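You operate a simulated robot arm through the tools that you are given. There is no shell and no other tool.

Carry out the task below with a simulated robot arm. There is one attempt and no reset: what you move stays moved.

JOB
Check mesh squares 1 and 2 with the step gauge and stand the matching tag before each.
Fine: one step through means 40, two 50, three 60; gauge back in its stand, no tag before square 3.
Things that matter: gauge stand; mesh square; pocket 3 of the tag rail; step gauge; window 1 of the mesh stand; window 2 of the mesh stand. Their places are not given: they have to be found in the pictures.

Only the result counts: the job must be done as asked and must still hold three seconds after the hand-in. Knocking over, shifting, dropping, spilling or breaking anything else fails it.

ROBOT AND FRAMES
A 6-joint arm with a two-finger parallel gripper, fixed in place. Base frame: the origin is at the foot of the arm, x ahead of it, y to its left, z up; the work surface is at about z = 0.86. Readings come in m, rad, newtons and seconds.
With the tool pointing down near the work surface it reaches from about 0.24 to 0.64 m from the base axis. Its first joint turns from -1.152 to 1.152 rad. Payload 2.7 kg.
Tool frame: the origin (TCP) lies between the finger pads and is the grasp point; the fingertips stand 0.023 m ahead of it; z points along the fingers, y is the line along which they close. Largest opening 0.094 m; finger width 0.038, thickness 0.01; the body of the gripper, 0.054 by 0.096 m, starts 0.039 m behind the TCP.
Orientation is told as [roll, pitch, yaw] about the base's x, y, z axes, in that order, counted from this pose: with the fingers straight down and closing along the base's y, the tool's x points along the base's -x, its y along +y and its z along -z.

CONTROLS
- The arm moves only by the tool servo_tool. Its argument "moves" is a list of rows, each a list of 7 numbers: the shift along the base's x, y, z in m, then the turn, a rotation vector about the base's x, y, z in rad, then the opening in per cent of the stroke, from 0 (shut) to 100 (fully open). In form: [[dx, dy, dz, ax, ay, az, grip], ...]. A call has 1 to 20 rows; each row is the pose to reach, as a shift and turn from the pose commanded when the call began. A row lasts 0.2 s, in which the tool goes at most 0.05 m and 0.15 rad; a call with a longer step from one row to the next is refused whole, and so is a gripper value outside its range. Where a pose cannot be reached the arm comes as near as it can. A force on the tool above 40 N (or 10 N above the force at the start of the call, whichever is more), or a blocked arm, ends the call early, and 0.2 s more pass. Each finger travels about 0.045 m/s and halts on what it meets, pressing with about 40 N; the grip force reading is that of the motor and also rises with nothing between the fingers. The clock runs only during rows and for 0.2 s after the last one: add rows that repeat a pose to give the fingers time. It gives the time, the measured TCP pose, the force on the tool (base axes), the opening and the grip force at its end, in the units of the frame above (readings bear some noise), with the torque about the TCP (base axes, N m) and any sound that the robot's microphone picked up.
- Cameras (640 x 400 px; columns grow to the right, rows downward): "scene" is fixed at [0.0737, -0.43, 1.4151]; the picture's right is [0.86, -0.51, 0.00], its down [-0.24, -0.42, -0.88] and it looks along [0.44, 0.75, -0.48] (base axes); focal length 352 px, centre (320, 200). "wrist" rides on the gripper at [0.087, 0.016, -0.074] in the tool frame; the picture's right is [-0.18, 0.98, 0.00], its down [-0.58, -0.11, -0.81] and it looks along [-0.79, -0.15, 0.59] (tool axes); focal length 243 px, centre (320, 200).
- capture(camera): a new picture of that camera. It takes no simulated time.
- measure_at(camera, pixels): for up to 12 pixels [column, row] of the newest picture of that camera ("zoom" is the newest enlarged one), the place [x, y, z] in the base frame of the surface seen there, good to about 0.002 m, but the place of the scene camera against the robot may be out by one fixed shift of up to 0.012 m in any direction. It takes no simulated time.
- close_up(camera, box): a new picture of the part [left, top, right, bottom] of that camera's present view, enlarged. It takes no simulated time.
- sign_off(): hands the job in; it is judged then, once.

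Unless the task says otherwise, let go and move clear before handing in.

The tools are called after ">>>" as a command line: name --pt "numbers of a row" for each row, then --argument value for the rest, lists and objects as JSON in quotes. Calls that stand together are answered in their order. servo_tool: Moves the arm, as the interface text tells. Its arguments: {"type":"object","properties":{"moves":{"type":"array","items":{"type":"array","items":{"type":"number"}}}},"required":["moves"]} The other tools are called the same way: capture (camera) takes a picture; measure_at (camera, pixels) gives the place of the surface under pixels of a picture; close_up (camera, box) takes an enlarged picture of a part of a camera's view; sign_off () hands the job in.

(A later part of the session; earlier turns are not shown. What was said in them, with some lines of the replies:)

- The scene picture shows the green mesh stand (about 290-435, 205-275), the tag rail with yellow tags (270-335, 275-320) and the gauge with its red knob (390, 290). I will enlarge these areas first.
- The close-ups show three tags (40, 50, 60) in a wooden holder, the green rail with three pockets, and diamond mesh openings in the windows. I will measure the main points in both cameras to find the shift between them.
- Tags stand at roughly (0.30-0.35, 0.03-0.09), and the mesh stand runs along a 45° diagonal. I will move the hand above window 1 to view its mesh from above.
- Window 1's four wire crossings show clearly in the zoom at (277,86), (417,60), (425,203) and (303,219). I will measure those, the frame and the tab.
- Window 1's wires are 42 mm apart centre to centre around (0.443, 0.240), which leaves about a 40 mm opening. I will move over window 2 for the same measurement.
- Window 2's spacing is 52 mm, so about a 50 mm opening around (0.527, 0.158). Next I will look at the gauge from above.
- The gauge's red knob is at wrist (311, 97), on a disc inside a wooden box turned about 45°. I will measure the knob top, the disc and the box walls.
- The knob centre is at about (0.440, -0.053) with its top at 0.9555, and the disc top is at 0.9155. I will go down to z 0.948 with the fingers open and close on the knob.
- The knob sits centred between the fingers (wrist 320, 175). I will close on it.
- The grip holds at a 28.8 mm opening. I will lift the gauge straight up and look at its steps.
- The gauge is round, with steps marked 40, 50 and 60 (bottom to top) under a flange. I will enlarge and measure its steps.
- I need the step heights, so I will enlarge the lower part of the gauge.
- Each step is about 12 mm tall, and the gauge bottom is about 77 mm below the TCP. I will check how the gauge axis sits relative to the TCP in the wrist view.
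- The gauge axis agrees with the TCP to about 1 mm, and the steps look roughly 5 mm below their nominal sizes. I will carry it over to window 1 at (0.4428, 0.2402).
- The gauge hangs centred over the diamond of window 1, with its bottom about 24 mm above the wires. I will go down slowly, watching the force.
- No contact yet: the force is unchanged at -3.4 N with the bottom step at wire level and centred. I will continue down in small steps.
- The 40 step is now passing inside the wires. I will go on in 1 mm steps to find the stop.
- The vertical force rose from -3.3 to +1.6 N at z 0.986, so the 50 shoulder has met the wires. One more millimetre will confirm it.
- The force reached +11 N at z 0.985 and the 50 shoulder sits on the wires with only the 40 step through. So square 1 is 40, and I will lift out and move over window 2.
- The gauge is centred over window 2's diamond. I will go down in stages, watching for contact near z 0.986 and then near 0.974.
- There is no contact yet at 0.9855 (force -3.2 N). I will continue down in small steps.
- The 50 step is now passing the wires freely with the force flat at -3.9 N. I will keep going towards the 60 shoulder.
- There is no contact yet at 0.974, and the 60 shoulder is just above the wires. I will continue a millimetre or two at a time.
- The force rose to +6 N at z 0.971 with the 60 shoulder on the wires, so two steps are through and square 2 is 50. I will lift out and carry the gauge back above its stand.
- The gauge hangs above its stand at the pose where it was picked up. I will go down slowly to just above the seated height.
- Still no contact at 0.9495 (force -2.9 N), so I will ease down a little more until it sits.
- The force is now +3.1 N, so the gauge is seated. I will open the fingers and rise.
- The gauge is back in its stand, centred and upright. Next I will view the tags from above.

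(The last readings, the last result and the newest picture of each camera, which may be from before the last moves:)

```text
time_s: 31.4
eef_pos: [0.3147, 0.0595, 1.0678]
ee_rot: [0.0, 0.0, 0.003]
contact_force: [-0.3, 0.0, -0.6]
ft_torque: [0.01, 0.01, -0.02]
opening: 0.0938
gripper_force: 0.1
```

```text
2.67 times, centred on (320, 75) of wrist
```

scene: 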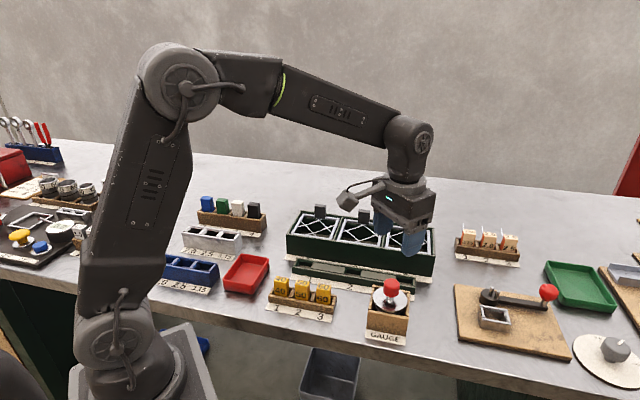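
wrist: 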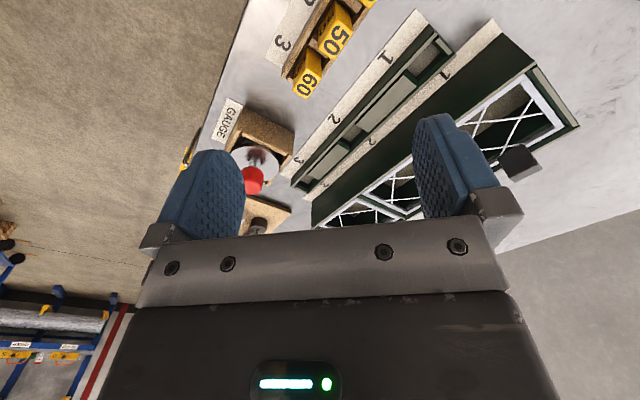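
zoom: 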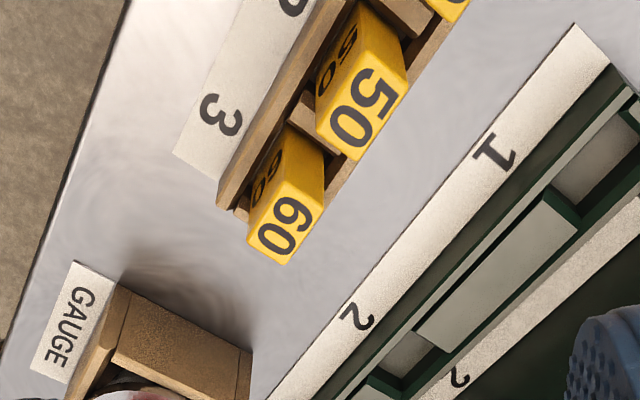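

In the zoom the 50 and 60 tags, pocket 2 (405,355) and pocket 1 (595,165) are visible, but tag 40 is out of view. I will measure these and then shift the view.

>>> measure_at --camera "zoom" --pixels '[[362, 108], [368, 58], [405, 82], [355, 155], [320, 125], [285, 228], [590, 165], [405, 355], [500, 270], [340, 168], [245, 160], [425, 330]]'

>>> close_up --camera "scene" --box '[285, 245, 349, 285]'

>>> close_up --camera "scene" --box '[260, 265, 340, 315]'

```text
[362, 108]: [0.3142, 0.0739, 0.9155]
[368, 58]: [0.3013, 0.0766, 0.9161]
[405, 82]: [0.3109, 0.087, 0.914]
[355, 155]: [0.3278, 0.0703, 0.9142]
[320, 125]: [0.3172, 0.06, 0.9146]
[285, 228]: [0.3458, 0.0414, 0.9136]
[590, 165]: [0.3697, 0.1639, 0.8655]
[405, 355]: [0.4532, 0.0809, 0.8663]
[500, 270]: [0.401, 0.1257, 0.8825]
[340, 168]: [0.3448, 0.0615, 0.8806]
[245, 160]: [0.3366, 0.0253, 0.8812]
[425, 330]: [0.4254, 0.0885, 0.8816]
```

```text
10.00 times, centred on (317, 265) of scene
```

zoom: 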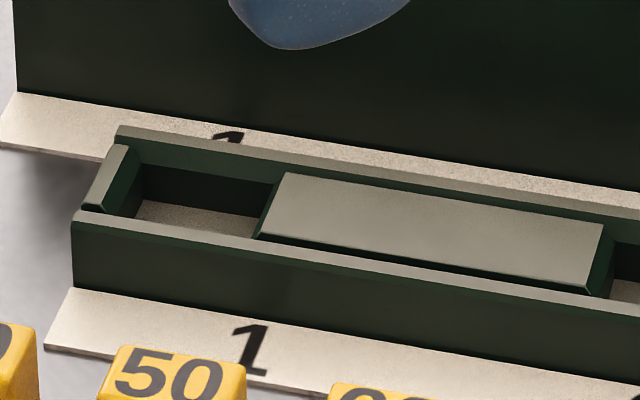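

```text
8.00 times, centred on (300, 290) of scene
```

zoom: 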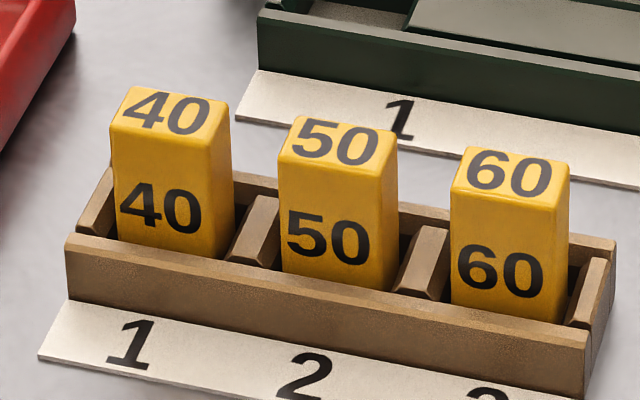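

Tag 50 is centred at (0.314, 0.0735) and is about 24 x 15 mm with its top at 0.9155. The rail pockets have their floor at 0.866 and their rim at about 0.882. I will yaw -45° so the fingers close across the tag faces, and move over tag 40.

>>> servo_tool --pt "-0.005 0.007 0 0 0 -0.131 100" --pt "-0.01 0.014 0 0 0 -0.262 100" --pt "-0.016 0.021 0 0 0 -0.393 100" --pt "-0.021 0.028 0 0 0 -0.524 100" --pt "-0.027 0.035 0 0 0 -0.654 100" --pt "-0.032 0.043 0 0 0 -0.7854 100" --pt "-0.032 0.043 0 0 0 -0.7854 100"

>>> capture --camera "wrist"

>>> close_up --camera "wrist" --box '[200, 0, 440, 150]'

```text
time_s: 33.0
eef_pos: [0.2826, 0.1027, 1.0677]
ee_rot: [0.001, -0.001, -0.785]
contact_force: [-0.8, 0.1, -0.2]
ft_torque: [-0.01, 0.0, 0.0]
opening: 0.0935
gripper_force: 0.0
```

```text
taken
```

wrist: 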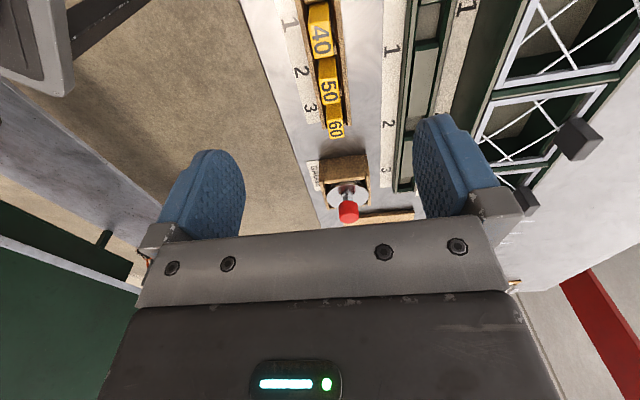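

```text
2.67 times, centred on (320, 75) of wrist
```

zoom: 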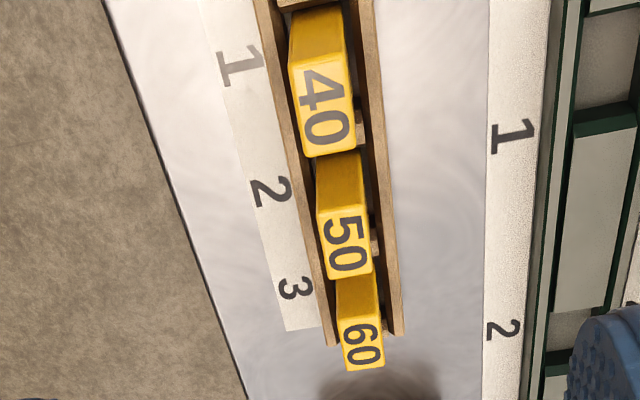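

The holder now runs straight down the picture. I will measure the top corners of tag 40 and tag 50 and the pocket edges.

>>> measure_at --camera "zoom" --pixels '[[292, 72], [343, 61], [352, 142], [313, 152], [322, 110], [320, 200], [366, 194], [372, 267], [331, 275], [610, 50], [567, 330], [590, 200]]'

```text
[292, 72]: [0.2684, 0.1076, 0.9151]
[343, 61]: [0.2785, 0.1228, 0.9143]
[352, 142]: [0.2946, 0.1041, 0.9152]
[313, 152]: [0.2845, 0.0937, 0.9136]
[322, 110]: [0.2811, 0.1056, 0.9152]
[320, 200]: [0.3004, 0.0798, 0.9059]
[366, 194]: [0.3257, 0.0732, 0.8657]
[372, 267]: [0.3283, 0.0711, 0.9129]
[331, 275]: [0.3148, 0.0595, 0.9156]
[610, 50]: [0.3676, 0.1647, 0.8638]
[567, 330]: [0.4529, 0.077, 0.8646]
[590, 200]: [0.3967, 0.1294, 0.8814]
```

Tag 40 is centred at about (0.2815, 0.1065). Before grasping, I will look at pockets 1 and 2 from above to get their exact places.

>>> servo_tool --pt "0.03 0.02 0 0 0 0 100" --pt "0.06 0.04 0 0 0 0 100" --pt "0.088 0.06 0 0 0 0 100" --pt "0.088 0.06 0 0 0 0 100"

>>> capture --camera "wrist"

>>> close_up --camera "wrist" --box '[232, 0, 392, 100]'

```text
time_s: 34.0
eef_pos: [0.3722, 0.163, 1.0695]
ee_rot: [-0.001, 0.0, -0.784]
contact_force: [-0.1, 0.2, 1.1]
ft_torque: [0.01, -0.01, 0.01]
opening: 0.0941
gripper_force: 0.0
```

```text
taken
```

wrist: 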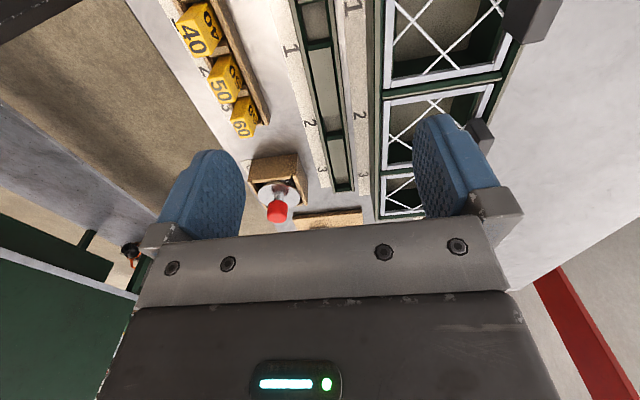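

```text
4.00 times, centred on (312, 50) of wrist
```

zoom: 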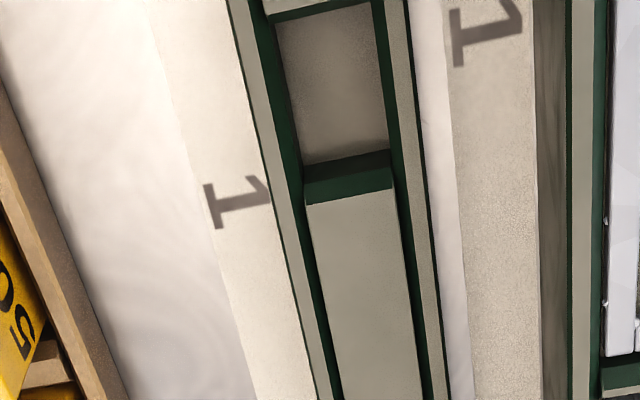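

Pocket 1's floor is bounded by about (278,22), (368,6), (387,150) and (305,165) in the zoom. I will measure its corners and rim.

>>> measure_at --camera "zoom" --pixels '[[281, 27], [365, 10], [383, 146], [307, 161], [335, 85], [309, 208], [391, 191], [262, 60], [290, 200], [403, 60], [420, 200], [268, 15]]'

```text
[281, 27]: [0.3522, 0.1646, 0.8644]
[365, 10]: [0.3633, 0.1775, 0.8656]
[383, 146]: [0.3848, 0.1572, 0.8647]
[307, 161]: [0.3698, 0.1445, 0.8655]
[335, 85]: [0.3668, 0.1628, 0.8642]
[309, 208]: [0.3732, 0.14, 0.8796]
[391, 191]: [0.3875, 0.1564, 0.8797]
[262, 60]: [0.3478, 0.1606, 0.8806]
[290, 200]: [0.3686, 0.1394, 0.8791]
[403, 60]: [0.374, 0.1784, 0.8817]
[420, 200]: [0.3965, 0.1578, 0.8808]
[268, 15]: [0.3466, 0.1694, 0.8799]
```

The near end wall may hide part of the floor, so I need tighter edges. I will zoom further on pocket 1 in the wrist view and on the rail and tags in the scene view.

>>> close_up --camera "wrist" --box '[282, 0, 346, 40]'

>>> measure_at --camera "zoom" --pixels '[[200, 10], [380, 5], [300, 10], [330, 60], [250, 100], [470, 100], [480, 330], [270, 345], [500, 395], [280, 395], [380, 320], [400, 398]]'

```text
10.00 times, centred on (314, 20) of wrist
```

zoom: 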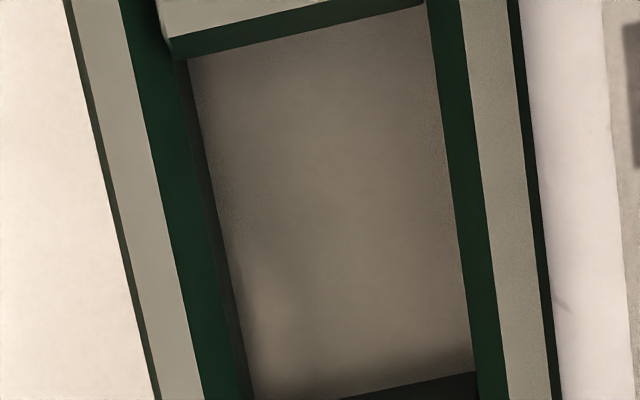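

```text
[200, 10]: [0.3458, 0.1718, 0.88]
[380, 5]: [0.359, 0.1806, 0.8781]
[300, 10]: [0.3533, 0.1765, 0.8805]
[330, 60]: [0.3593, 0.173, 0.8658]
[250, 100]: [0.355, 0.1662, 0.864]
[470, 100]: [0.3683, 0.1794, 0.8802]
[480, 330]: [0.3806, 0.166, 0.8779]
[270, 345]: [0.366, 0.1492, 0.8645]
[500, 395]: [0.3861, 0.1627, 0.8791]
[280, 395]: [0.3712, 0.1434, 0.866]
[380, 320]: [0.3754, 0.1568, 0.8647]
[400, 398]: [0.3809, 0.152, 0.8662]
```

Pocket 1 has chamfered edges and is centred at about (0.3677, 0.163), which lines up with window 1 along the rail. I will move over tag 40, lower down, for a precise look between the fingers.

>>> servo_tool --pt "-0.03 -0.019 0 0 0 0 100" --pt "-0.06 -0.038 0 0 0 0 100" --pt "-0.0897 -0.0561 0 0 0 0 100" --pt "-0.0897 -0.0561 -0.04 0 0 0 100" --pt "-0.0897 -0.0561 -0.08 0 0 0 100" --pt "-0.0897 -0.0561 -0.09 0 0 0 100" --pt "-0.0897 -0.0561 -0.09 0 0 0 100"

>>> capture --camera "wrist"

>>> close_up --camera "wrist" --box '[256, 30, 416, 130]'

```text
time_s: 35.6
eef_pos: [0.2816, 0.1081, 0.9779]
ee_rot: [0.0, 0.0, -0.784]
contact_force: [-0.5, 0.4, 0.4]
ft_torque: [0.02, -0.01, 0.01]
opening: 0.0941
gripper_force: 0.0
```

```text
taken
```

wrist: 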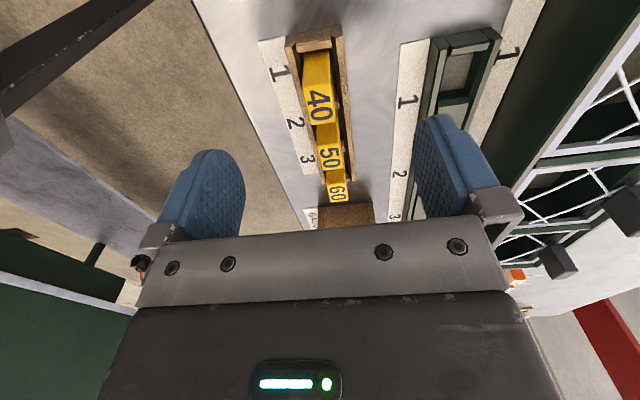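

```text
4.00 times, centred on (336, 80) of wrist
```

zoom: 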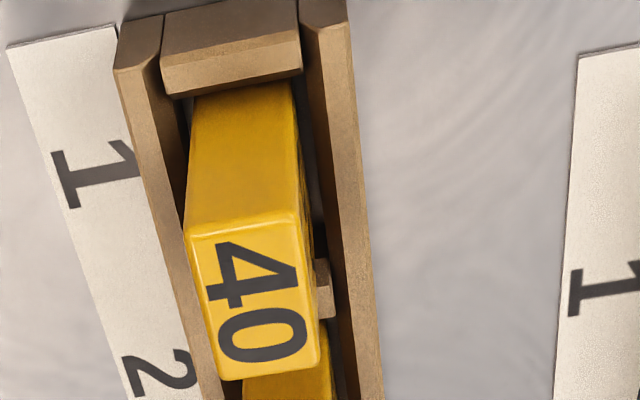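

Tag 40's top face has its corners at about (187,228), (297,215), (318,362) and (224,377) in this zoom. I will measure these and the edge midpoints.

>>> measure_at --camera "zoom" --pixels '[[191, 230], [294, 217], [315, 360], [226, 375], [205, 305], [306, 290], [242, 223], [270, 368], [255, 295], [237, 10], [230, 90], [322, 290]]'

>>> close_up --camera "wrist" --box '[400, 10, 512, 80]'

>>> measure_at --camera "zoom" --pixels '[[165, 215], [515, 120], [215, 150], [195, 300], [495, 200], [330, 160], [270, 160], [410, 165], [400, 370], [300, 370], [250, 420]]'

```text
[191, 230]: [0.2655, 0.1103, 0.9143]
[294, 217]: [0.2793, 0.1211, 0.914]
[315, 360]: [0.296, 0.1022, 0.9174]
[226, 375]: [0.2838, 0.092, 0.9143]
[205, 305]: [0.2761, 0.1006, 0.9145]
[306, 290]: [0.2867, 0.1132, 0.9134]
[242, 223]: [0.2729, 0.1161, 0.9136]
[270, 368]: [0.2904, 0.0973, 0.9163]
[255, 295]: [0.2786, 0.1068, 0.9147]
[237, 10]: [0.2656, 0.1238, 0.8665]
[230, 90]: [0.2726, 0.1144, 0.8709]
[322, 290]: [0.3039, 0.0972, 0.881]
```

```text
5.71 times, centred on (456, 45) of wrist
```

zoom: 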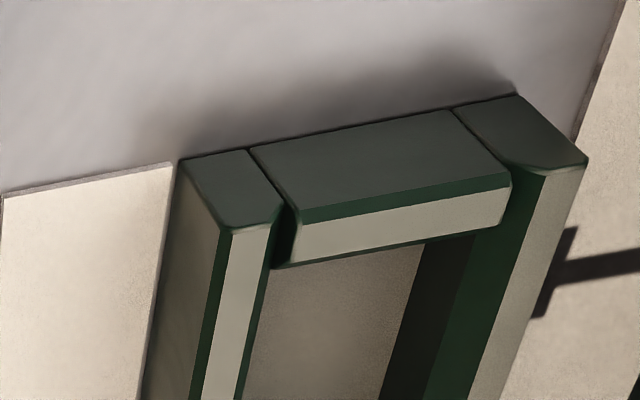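

```text
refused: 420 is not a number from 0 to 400
```

Tag 40's centre is (0.2813, 0.1066), and it is about 27 x 18 mm. I will also measure the rail's end-wall rim to tighten the pocket position.

>>> measure_at --camera "zoom" --pixels '[[310, 255], [400, 238], [490, 218], [310, 228], [400, 210], [495, 192], [240, 300], [225, 380], [525, 250], [490, 370], [300, 350], [360, 350]]'

```text
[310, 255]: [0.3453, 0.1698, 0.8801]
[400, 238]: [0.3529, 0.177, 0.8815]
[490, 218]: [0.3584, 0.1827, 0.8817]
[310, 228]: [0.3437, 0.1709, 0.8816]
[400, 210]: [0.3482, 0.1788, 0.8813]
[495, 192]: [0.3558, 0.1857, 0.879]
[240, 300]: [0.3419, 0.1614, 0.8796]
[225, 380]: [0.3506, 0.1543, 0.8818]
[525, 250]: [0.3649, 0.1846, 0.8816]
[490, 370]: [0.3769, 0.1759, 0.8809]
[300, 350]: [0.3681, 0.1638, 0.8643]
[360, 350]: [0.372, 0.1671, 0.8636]
```

The end-wall rim is at u 0.1245 and the block rim is at 0.164, so pocket 1's centre is about (0.367, 0.1626). I will go down on tag 40 and close across its faces.

>>> servo_tool --pt "0 0 -0.03 0 0 0 70" --pt "0 0 -0.055 0 0 0 55" --pt "0 0 -0.0685 0 0 0 50" --pt "0 0 -0.0685 0 0 0 50"

>>> capture --camera "wrist"

>>> close_up --camera "scene" --box '[250, 250, 346, 310]'

```text
time_s: 36.6
eef_pos: [0.282, 0.107, 0.9115]
ee_rot: [0.0, -0.001, -0.783]
contact_force: [0.0, -0.2, 0.0]
ft_torque: [-0.03, -0.01, 0.04]
opening: 0.0469
gripper_force: 0.1
```

```text
taken
```

wrist: 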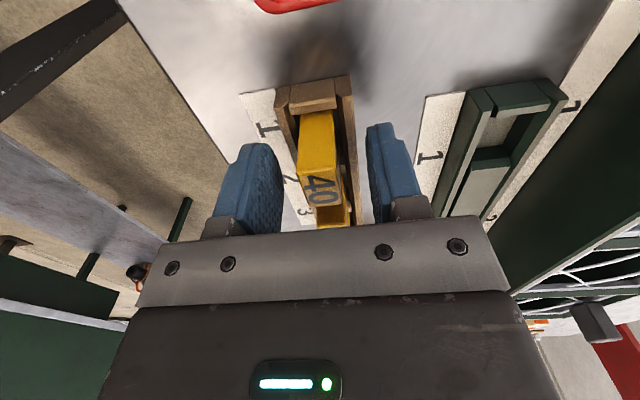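

```text
6.67 times, centred on (298, 280) of scene
```

zoom: 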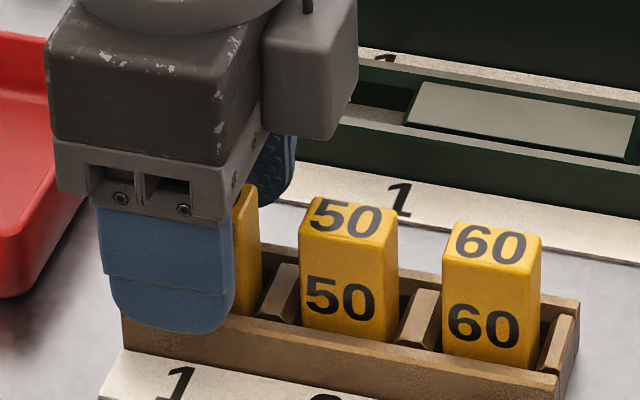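

The fingers straddle tag 40 with the tips just above the holder wall. I will close on it.

>>> servo_tool --pt "0 0 0 0 0 0 30" --pt "0 0 0 0 0 0 15" --pt "0 0 0 0 0 0 5" --pt "0 0 0 0 0 0 5" --pt "0 0 0 0 0 0 5"

>>> capture --camera "wrist"

```text
time_s: 37.8
eef_pos: [0.2815, 0.1069, 0.9098]
ee_rot: [0.0, 0.0, -0.782]
contact_force: [0.0, -0.4, 0.3]
ft_torque: [-0.02, -0.01, -0.02]
opening: 0.0167
gripper_force: 40.4
```

```text
taken
```

wrist: 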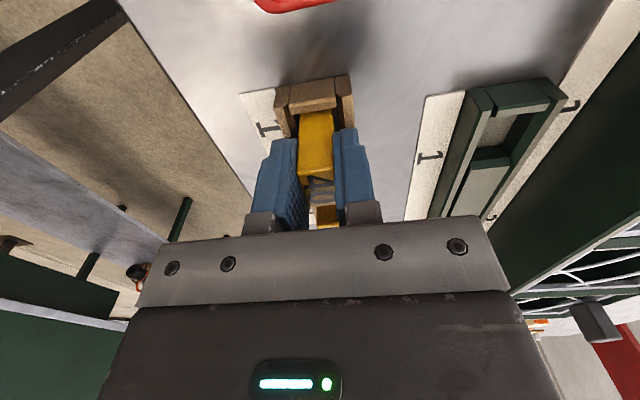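

Tag 40 is held at 16.7 mm. I will lift it and carry it over pocket 1.

>>> servo_tool --pt "0 0 0.01 0 0 0 5" --pt "0 0 0.035 0 0 0 5" --pt "0 0 0.06 0 0 0 5" --pt "0.0286 0.0187 0.06 0 0 0 5" --pt "0.0571 0.0373 0.06 0 0 0 5" --pt "0.0857 0.056 0.06 0 0 0 5" --pt "0.0857 0.056 0.06 0 0 0 5" --pt "0.0857 0.056 0.035 0 0 0 5" --pt "0.0857 0.056 0.03 0 0 0 5"

>>> close_up --camera "scene" --box '[270, 230, 350, 280]'

>>> capture --camera "wrist"

>>> close_up --camera "wrist" --box '[240, 60, 400, 160]'

```text
time_s: 39.8
eef_pos: [0.3682, 0.1638, 0.94]
ee_rot: [0.0, -0.001, -0.785]
contact_force: [-0.1, 0.0, 0.3]
ft_torque: [-0.01, -0.02, 0.01]
opening: 0.0167
gripper_force: 40.0
```

```text
8.00 times, centred on (310, 255) of scene
```

zoom: 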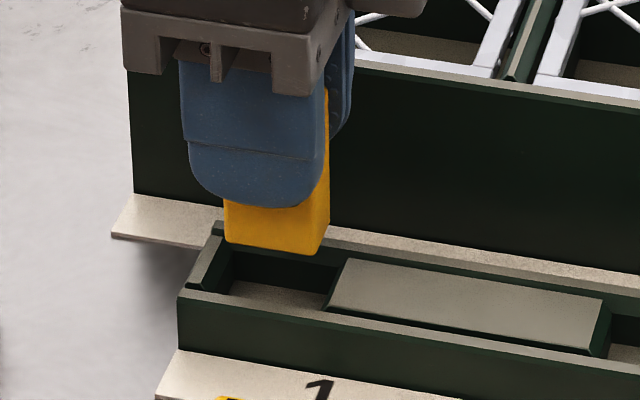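

```text
taken
```

wrist: 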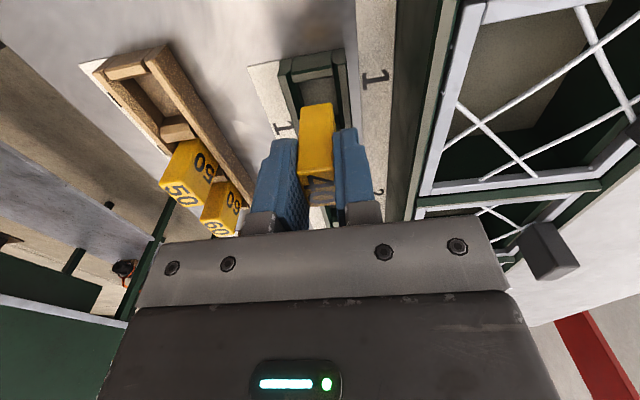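

```text
4.00 times, centred on (320, 110) of wrist
```

zoom: 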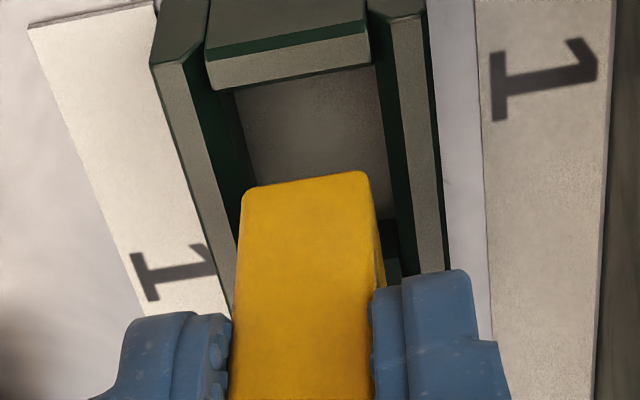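

The tag hangs about 15 mm above pocket 1's rim and looks aligned in both views. I will measure its lower edge against the pocket before lowering.

>>> measure_at --camera "zoom" --pixels '[[250, 196], [305, 187], [360, 180], [245, 260], [368, 230], [290, 80], [215, 230], [425, 200], [180, 90], [405, 60]]'

```text
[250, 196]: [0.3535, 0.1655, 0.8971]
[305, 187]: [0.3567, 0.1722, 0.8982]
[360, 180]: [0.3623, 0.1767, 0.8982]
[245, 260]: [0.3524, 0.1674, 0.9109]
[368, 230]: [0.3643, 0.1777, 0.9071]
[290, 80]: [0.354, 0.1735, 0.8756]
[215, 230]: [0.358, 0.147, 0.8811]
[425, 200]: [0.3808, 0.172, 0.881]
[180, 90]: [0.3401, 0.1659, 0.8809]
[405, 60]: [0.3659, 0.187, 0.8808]
```

The tag is centred in the pocket in both directions (u about 0.145, v about 0.374). I will lower it slowly.

>>> servo_tool --pt "0 0 -0.008 0 0 0 5" --pt "0 0 -0.014 0 0 0 5" --pt "0 0 -0.018 0 0 0 5" --pt "0 0 -0.022 0 0 0 5" --pt "0 0 -0.025 0 0 0 5"

>>> servo_tool --pt "0 0 -0.0015 0 0 0 5" --pt "0 0 -0.003 0 0 0 5"

>>> close_up --camera "scene" --box '[270, 230, 350, 280]'

```text
time_s: 41.0
eef_pos: [0.3685, 0.1646, 0.9152]
ee_rot: [0.001, 0.0, -0.783]
contact_force: [0.1, 0.3, 0.3]
ft_torque: [0.03, 0.01, 0.0]
opening: 0.0169
gripper_force: 40.3
```

```text
time_s: 41.6
eef_pos: [0.3683, 0.1627, 0.9123]
ee_rot: [0.001, 0.0, -0.785]
contact_force: [-0.2, -0.4, -0.1]
ft_torque: [-0.04, 0.01, 0.0]
opening: 0.0168
gripper_force: 39.9
```

```text
8.00 times, centred on (310, 255) of scene
```

zoom: 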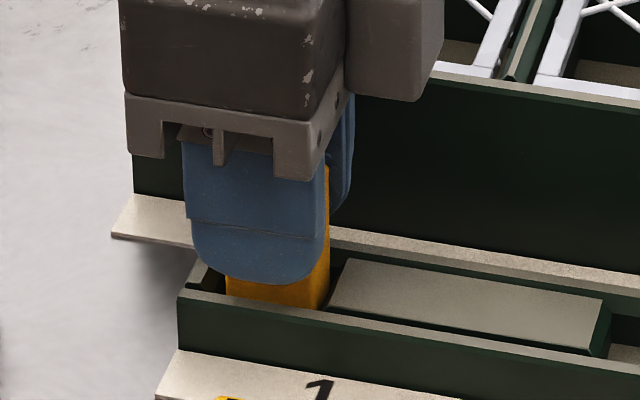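

The tag is inside the pocket with no side contact. I will ease it down to the floor.

>>> servo_tool --pt "0 0 -0.001 0 0 0 5" --pt "0 0 -0.002 0 0 0 5"

>>> servo_tool --pt "0 0 -0.0005 0 0 0 5" --pt "0 0 -0.001 0 0 0 5"

```text
time_s: 42.2
eef_pos: [0.3672, 0.1622, 0.9101]
ee_rot: [0.0, 0.0, -0.783]
contact_force: [0.1, 0.4, -0.3]
ft_torque: [-0.01, 0.02, -0.03]
opening: 0.0169
gripper_force: 40.7
```

```text
time_s: 42.8
eef_pos: [0.3678, 0.1637, 0.9096]
ee_rot: [0.0, 0.001, -0.782]
contact_force: [-1.8, -2.1, 10.6]
ft_torque: [-0.15, 0.12, -0.01]
opening: 0.0169
gripper_force: 40.3
```

The floor was met at z 0.9096 (+10.6 N), so the tag is seated. I will open the fingers and rise.

>>> servo_tool --pt "0 0 0.0005 0 0 0 25" --pt "0 0 0.0005 0 0 0 35" --pt "0 0 0.0005 0 0 0 45" --pt "0 0 0.0005 0 0 0 45"

>>> servo_tool --pt "0 0 0.015 0 0 0 45" --pt "0 0 0.04 0 0 0 45" --pt "0 0 0.075 0 0 0 45" --pt "0 0 0.075 0 0 0 45"

>>> close_up --camera "scene" --box '[270, 230, 350, 280]'

>>> capture --camera "wrist"

```text
time_s: 43.8
eef_pos: [0.3678, 0.1634, 0.9106]
ee_rot: [0.0, -0.001, -0.785]
contact_force: [-0.3, -0.6, -0.2]
ft_torque: [0.01, -0.01, -0.01]
opening: 0.0424
gripper_force: 0.1
```

```text
time_s: 44.8
eef_pos: [0.3674, 0.1652, 0.985]
ee_rot: [0.0, 0.0, -0.783]
contact_force: [-0.1, 0.8, -0.9]
ft_torque: [0.01, -0.02, -0.03]
opening: 0.0422
gripper_force: 0.1
```

```text
8.00 times, centred on (310, 255) of scene
```

zoom: 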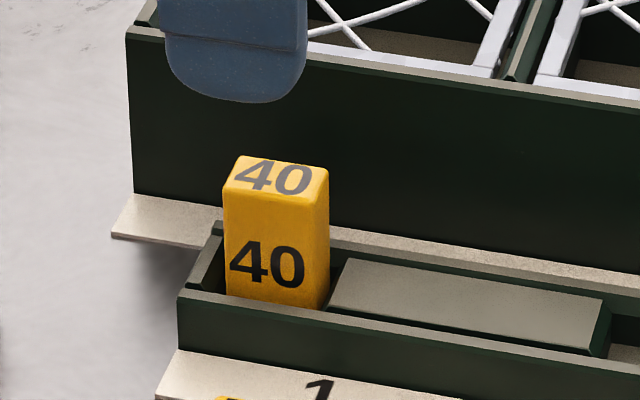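

```text
taken
```

wrist: 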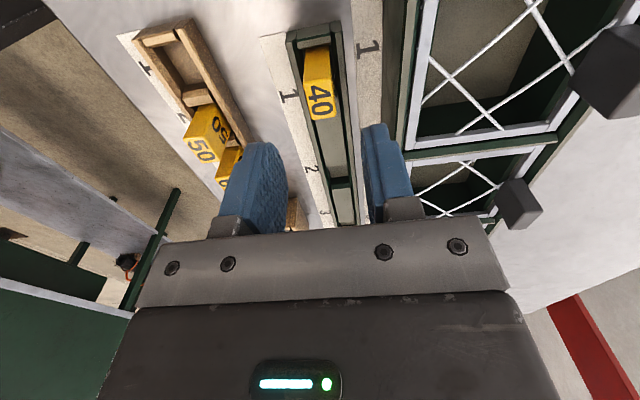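

Tag 40 stands upright in pocket 1, facing front. I will move over tag 50 and measure it up close.

>>> servo_tool --pt "-0.0132 -0.0222 0 0 0 0 60" --pt "-0.0265 -0.0445 0 0 0 0 80" --pt "-0.04 -0.067 0 0 0 0 100" --pt "-0.053 -0.089 -0.005 0 0 0 100" --pt "-0.053 -0.089 -0.005 0 0 0 100"

>>> capture --camera "wrist"

>>> close_up --camera "wrist" --box '[256, 30, 416, 130]'

```text
time_s: 46.0
eef_pos: [0.3142, 0.0747, 0.9797]
ee_rot: [0.0, 0.0, -0.784]
contact_force: [-0.2, 0.1, 0.1]
ft_torque: [0.0, 0.06, -0.03]
opening: 0.094
gripper_force: 0.1
```

```text
taken
```

wrist: 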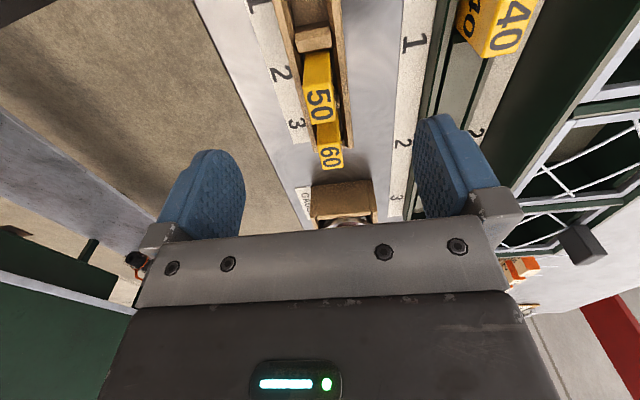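

```text
4.00 times, centred on (336, 80) of wrist
```

zoom: 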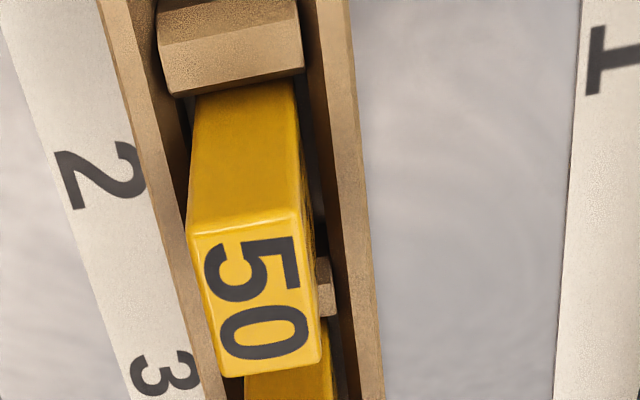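

Tag 50 sits in the view just as tag 40 did (corners near (187,230), (300,215), (320,362) and (222,377)), so it is centred under the TCP. I will go down and grip it.

>>> servo_tool --pt "0 0 -0.03 0 0 0 70" --pt "0 0 -0.055 0 0 0 55" --pt "0 0 -0.0695 0 0 0 50" --pt "0 0 -0.0695 0 0 0 40" --pt "0 0 -0.0695 0 0 0 20" --pt "0 0 -0.0695 0 0 0 5" --pt "0 0 -0.0695 0 0 0 5" --pt "0 0 -0.0695 0 0 0 5"

>>> capture --camera "wrist"

```text
time_s: 47.8
eef_pos: [0.3145, 0.0746, 0.9099]
ee_rot: [-0.001, 0.0, -0.785]
contact_force: [-0.3, 0.7, 0.1]
ft_torque: [0.0, -0.01, -0.01]
opening: 0.017
gripper_force: 40.2
```

```text
taken
```

wrist: 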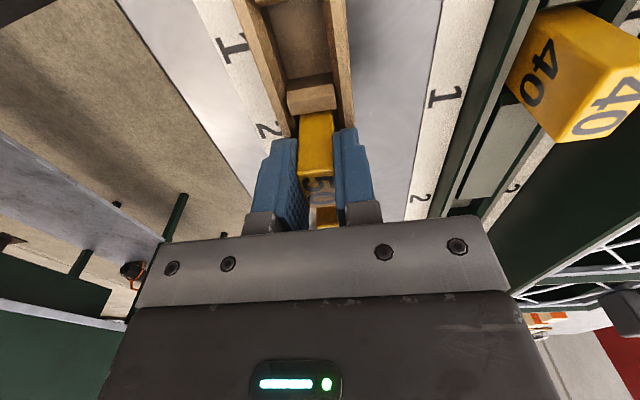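

Tag 50 is held at 17.0 mm. I will lift it and carry it over pocket 2 at about (0.451, 0.080), then check its alignment there.

>>> servo_tool --pt "0 0 0.01 0 0 0 5" --pt "0 0 0.035 0 0 0 5" --pt "0 0 0.065 0 0 0 5" --pt "0.034 0.0017 0.065 0 0 0 5" --pt "0.068 0.0034 0.065 0 0 0 5" --pt "0.103 0.005 0.065 0 0 0 5" --pt "0.1368 0.0067 0.065 0 0 0 5" --pt "0.1368 0.0067 0.065 0 0 0 5" --pt "0.1368 0.0067 0.04 0 0 0 5" --pt "0.1368 0.0067 0.03 0 0 0 5" --pt "0.1368 0.0067 0.03 0 0 0 5"

>>> capture --camera "wrist"

>>> close_up --camera "scene" --box '[310, 235, 390, 285]'

>>> close_up --camera "wrist" --box '[240, 60, 400, 160]'

```text
time_s: 50.2
eef_pos: [0.4513, 0.0812, 0.941]
ee_rot: [0.0, 0.001, -0.785]
contact_force: [0.6, -0.7, -0.6]
ft_torque: [0.02, 0.01, -0.01]
opening: 0.0167
gripper_force: 40.0
```

```text
taken
```

wrist: 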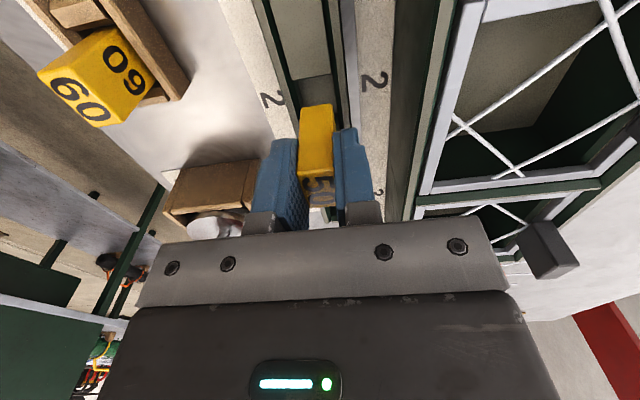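

```text
8.00 times, centred on (350, 260) of scene
```

zoom: 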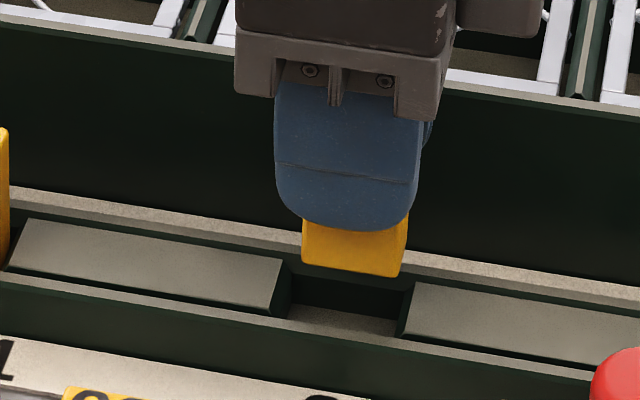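

```text
4.00 times, centred on (320, 110) of wrist
```

zoom: 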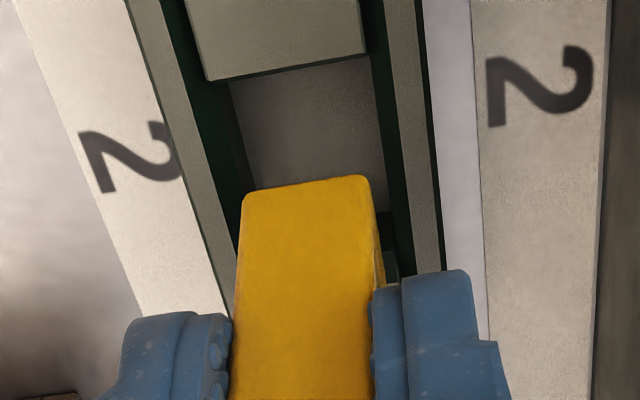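

Alignment looks nearly the same as at pocket 1, with the rim edge at (207,80)-(365,55). I will measure it to be sure.

>>> measure_at --camera "zoom" --pixels '[[250, 196], [305, 189], [360, 184], [220, 70], [290, 58], [355, 48], [205, 200], [175, 90], [423, 200], [407, 60], [240, 95], [300, 120]]'

```text
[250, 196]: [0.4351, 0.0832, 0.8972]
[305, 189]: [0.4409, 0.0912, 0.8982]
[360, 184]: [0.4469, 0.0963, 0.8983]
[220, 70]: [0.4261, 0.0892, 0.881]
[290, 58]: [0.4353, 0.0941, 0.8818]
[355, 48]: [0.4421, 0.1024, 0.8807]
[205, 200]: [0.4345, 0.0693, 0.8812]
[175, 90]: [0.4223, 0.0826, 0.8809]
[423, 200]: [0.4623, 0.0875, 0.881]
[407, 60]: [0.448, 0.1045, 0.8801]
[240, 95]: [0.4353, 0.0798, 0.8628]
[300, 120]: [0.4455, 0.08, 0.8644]
```

Tag 50 is about 6.5 mm from the rim edge along the rail, the same as at pocket 1, and within about 1 mm across it. I will lower it slowly with a half-millimetre correction.

>>> servo_tool --pt "-0.0005 -0.0005 -0.008 0 0 0 5" --pt "-0.0005 -0.0005 -0.014 0 0 0 5" --pt "-0.0005 -0.0005 -0.018 0 0 0 5" --pt "-0.0005 -0.0005 -0.022 0 0 0 5" --pt "-0.0005 -0.0005 -0.025 0 0 0 5"

>>> servo_tool --pt "0 0 -0.0015 0 0 0 5" --pt "0 0 -0.003 0 0 0 5"

>>> close_up --camera "scene" --box '[310, 235, 390, 285]'

```text
time_s: 51.4
eef_pos: [0.4515, 0.081, 0.9144]
ee_rot: [-0.002, 0.0, -0.783]
contact_force: [0.2, 0.0, -1.0]
ft_torque: [-0.01, 0.01, 0.01]
opening: 0.0171
gripper_force: 40.1
```

```text
time_s: 52.0
eef_pos: [0.4508, 0.0811, 0.9125]
ee_rot: [0.001, -0.001, -0.783]
contact_force: [0.2, 0.0, 0.4]
ft_torque: [0.01, -0.01, 0.02]
opening: 0.0169
gripper_force: 40.2
```

```text
8.00 times, centred on (350, 260) of scene
```

zoom: 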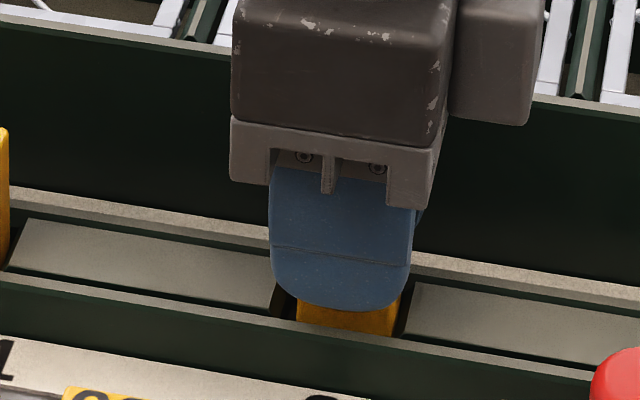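

Tag 50 is sliding into pocket 2 with no side contact. I will ease it down onto the floor.

>>> servo_tool --pt "0 0 -0.001 0 0 0 5" --pt "0 0 -0.002 0 0 0 5"

>>> servo_tool --pt "0 0 -0.0005 0 0 0 5" --pt "0 0 -0.001 0 0 0 5"

```text
time_s: 52.6
eef_pos: [0.4511, 0.0817, 0.9097]
ee_rot: [0.0, 0.001, -0.784]
contact_force: [0.5, 0.4, -0.1]
ft_torque: [0.04, 0.02, -0.01]
opening: 0.017
gripper_force: 40.3
```

```text
time_s: 53.2
eef_pos: [0.4511, 0.0806, 0.908]
ee_rot: [0.0, 0.001, -0.784]
contact_force: [-3.1, -0.7, 8.4]
ft_torque: [-0.04, 0.14, -0.05]
opening: 0.0167
gripper_force: 40.1
```

The floor was met (+8.4 N at z 0.908), so tag 50 is seated. I will open the fingers, rise and check.

>>> servo_tool --pt "0 0 0.0005 0 0 0 25" --pt "0 0 0.0005 0 0 0 35" --pt "0 0 0.0005 0 0 0 45" --pt "0 0 0.0005 0 0 0 45"

>>> servo_tool --pt "0 0 0.015 0 0 0 45" --pt "0 0 0.04 0 0 0 45" --pt "0 0 0.085 0 0 0 45" --pt "0 0 0.13 0 0 0 45" --pt "0 0 0.17 0 0 0 45" --pt "0 0 0.2 0 0 0 45" --pt "0 0 0.2 0 0 0 45"

>>> capture --camera "scene"

>>> close_up --camera "scene" --box '[260, 195, 452, 315]'

>>> close_up --camera "scene" --box '[290, 235, 386, 295]'

>>> capture --camera "wrist"

```text
time_s: 54.2
eef_pos: [0.4498, 0.0802, 0.9094]
ee_rot: [-0.001, -0.001, -0.784]
contact_force: [-0.3, 0.4, -0.1]
ft_torque: [0.01, 0.0, 0.01]
opening: 0.0426
gripper_force: 0.1
```

```text
time_s: 55.8
eef_pos: [0.4495, 0.0809, 1.1115]
ee_rot: [0.0, 0.0, -0.783]
contact_force: [-0.7, 0.3, 0.0]
ft_torque: [0.03, 0.0, -0.03]
opening: 0.0422
gripper_force: 0.0
```

```text
taken
```

scene: 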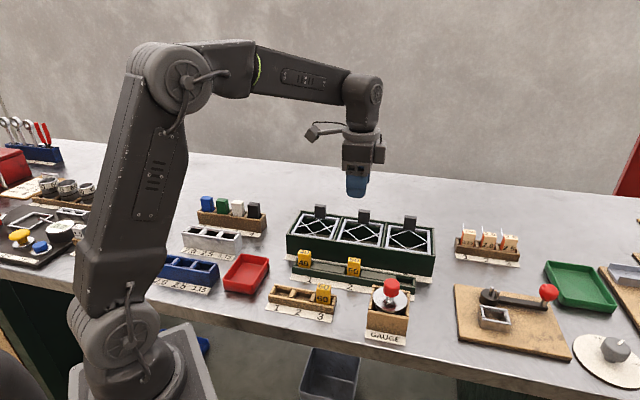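

```text
3.33 times, centred on (356, 255) of scene
```

zoom: 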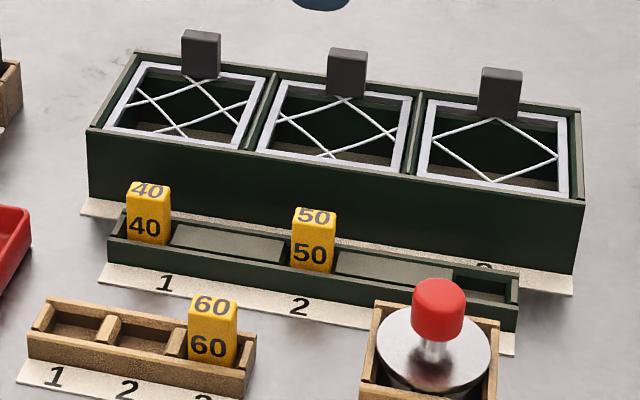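

```text
6.67 times, centred on (338, 265) of scene
```

zoom: 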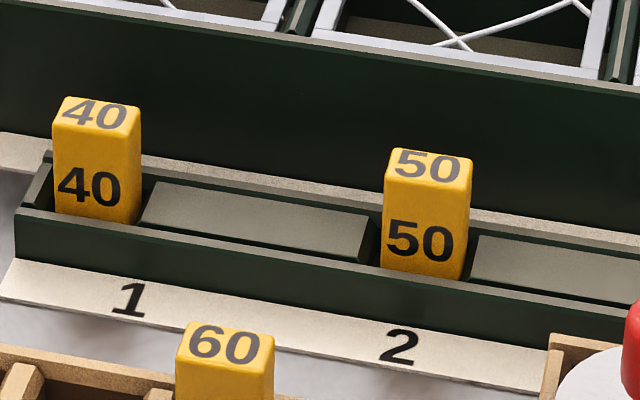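

```text
taken
```

wrist: 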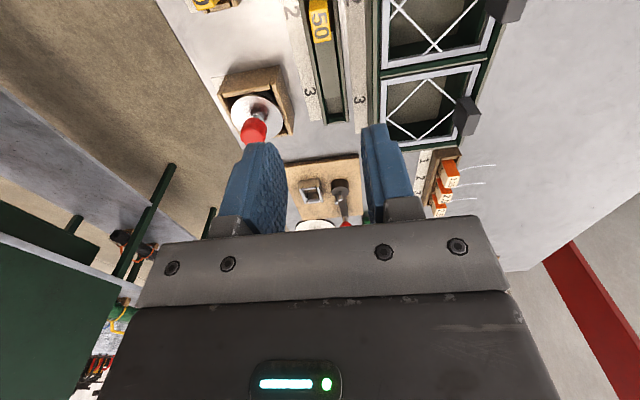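

The pictures show tag 40 upright in pocket 1 and tag 50 in pocket 2, with pocket 3 empty and tag 60 still in its holder. The gauge is back in its stand, the meshes are in place and the hand is clear at z 1.11, so I will hand in.

>>> sign_off

```text
The job is handed in.
```

The latest pictures show the job finished, and I have handed it in; no verdict has come back.

- **Square 1:** one step of the gauge went through and the next stopped on the wires, so tag 40 stands before it in pocket 1.
- **Square 2:** two steps went through and the third stopped on the wires, so tag 50 stands before it in pocket 2.
- **Square 3:** its pocket is empty, and tag 60 is still in its holder.
- **Gauge:** it is back in its stand.

I saw nothing else knocked or shifted in the last pictures, and the hand was clear of everything before the hand-in.
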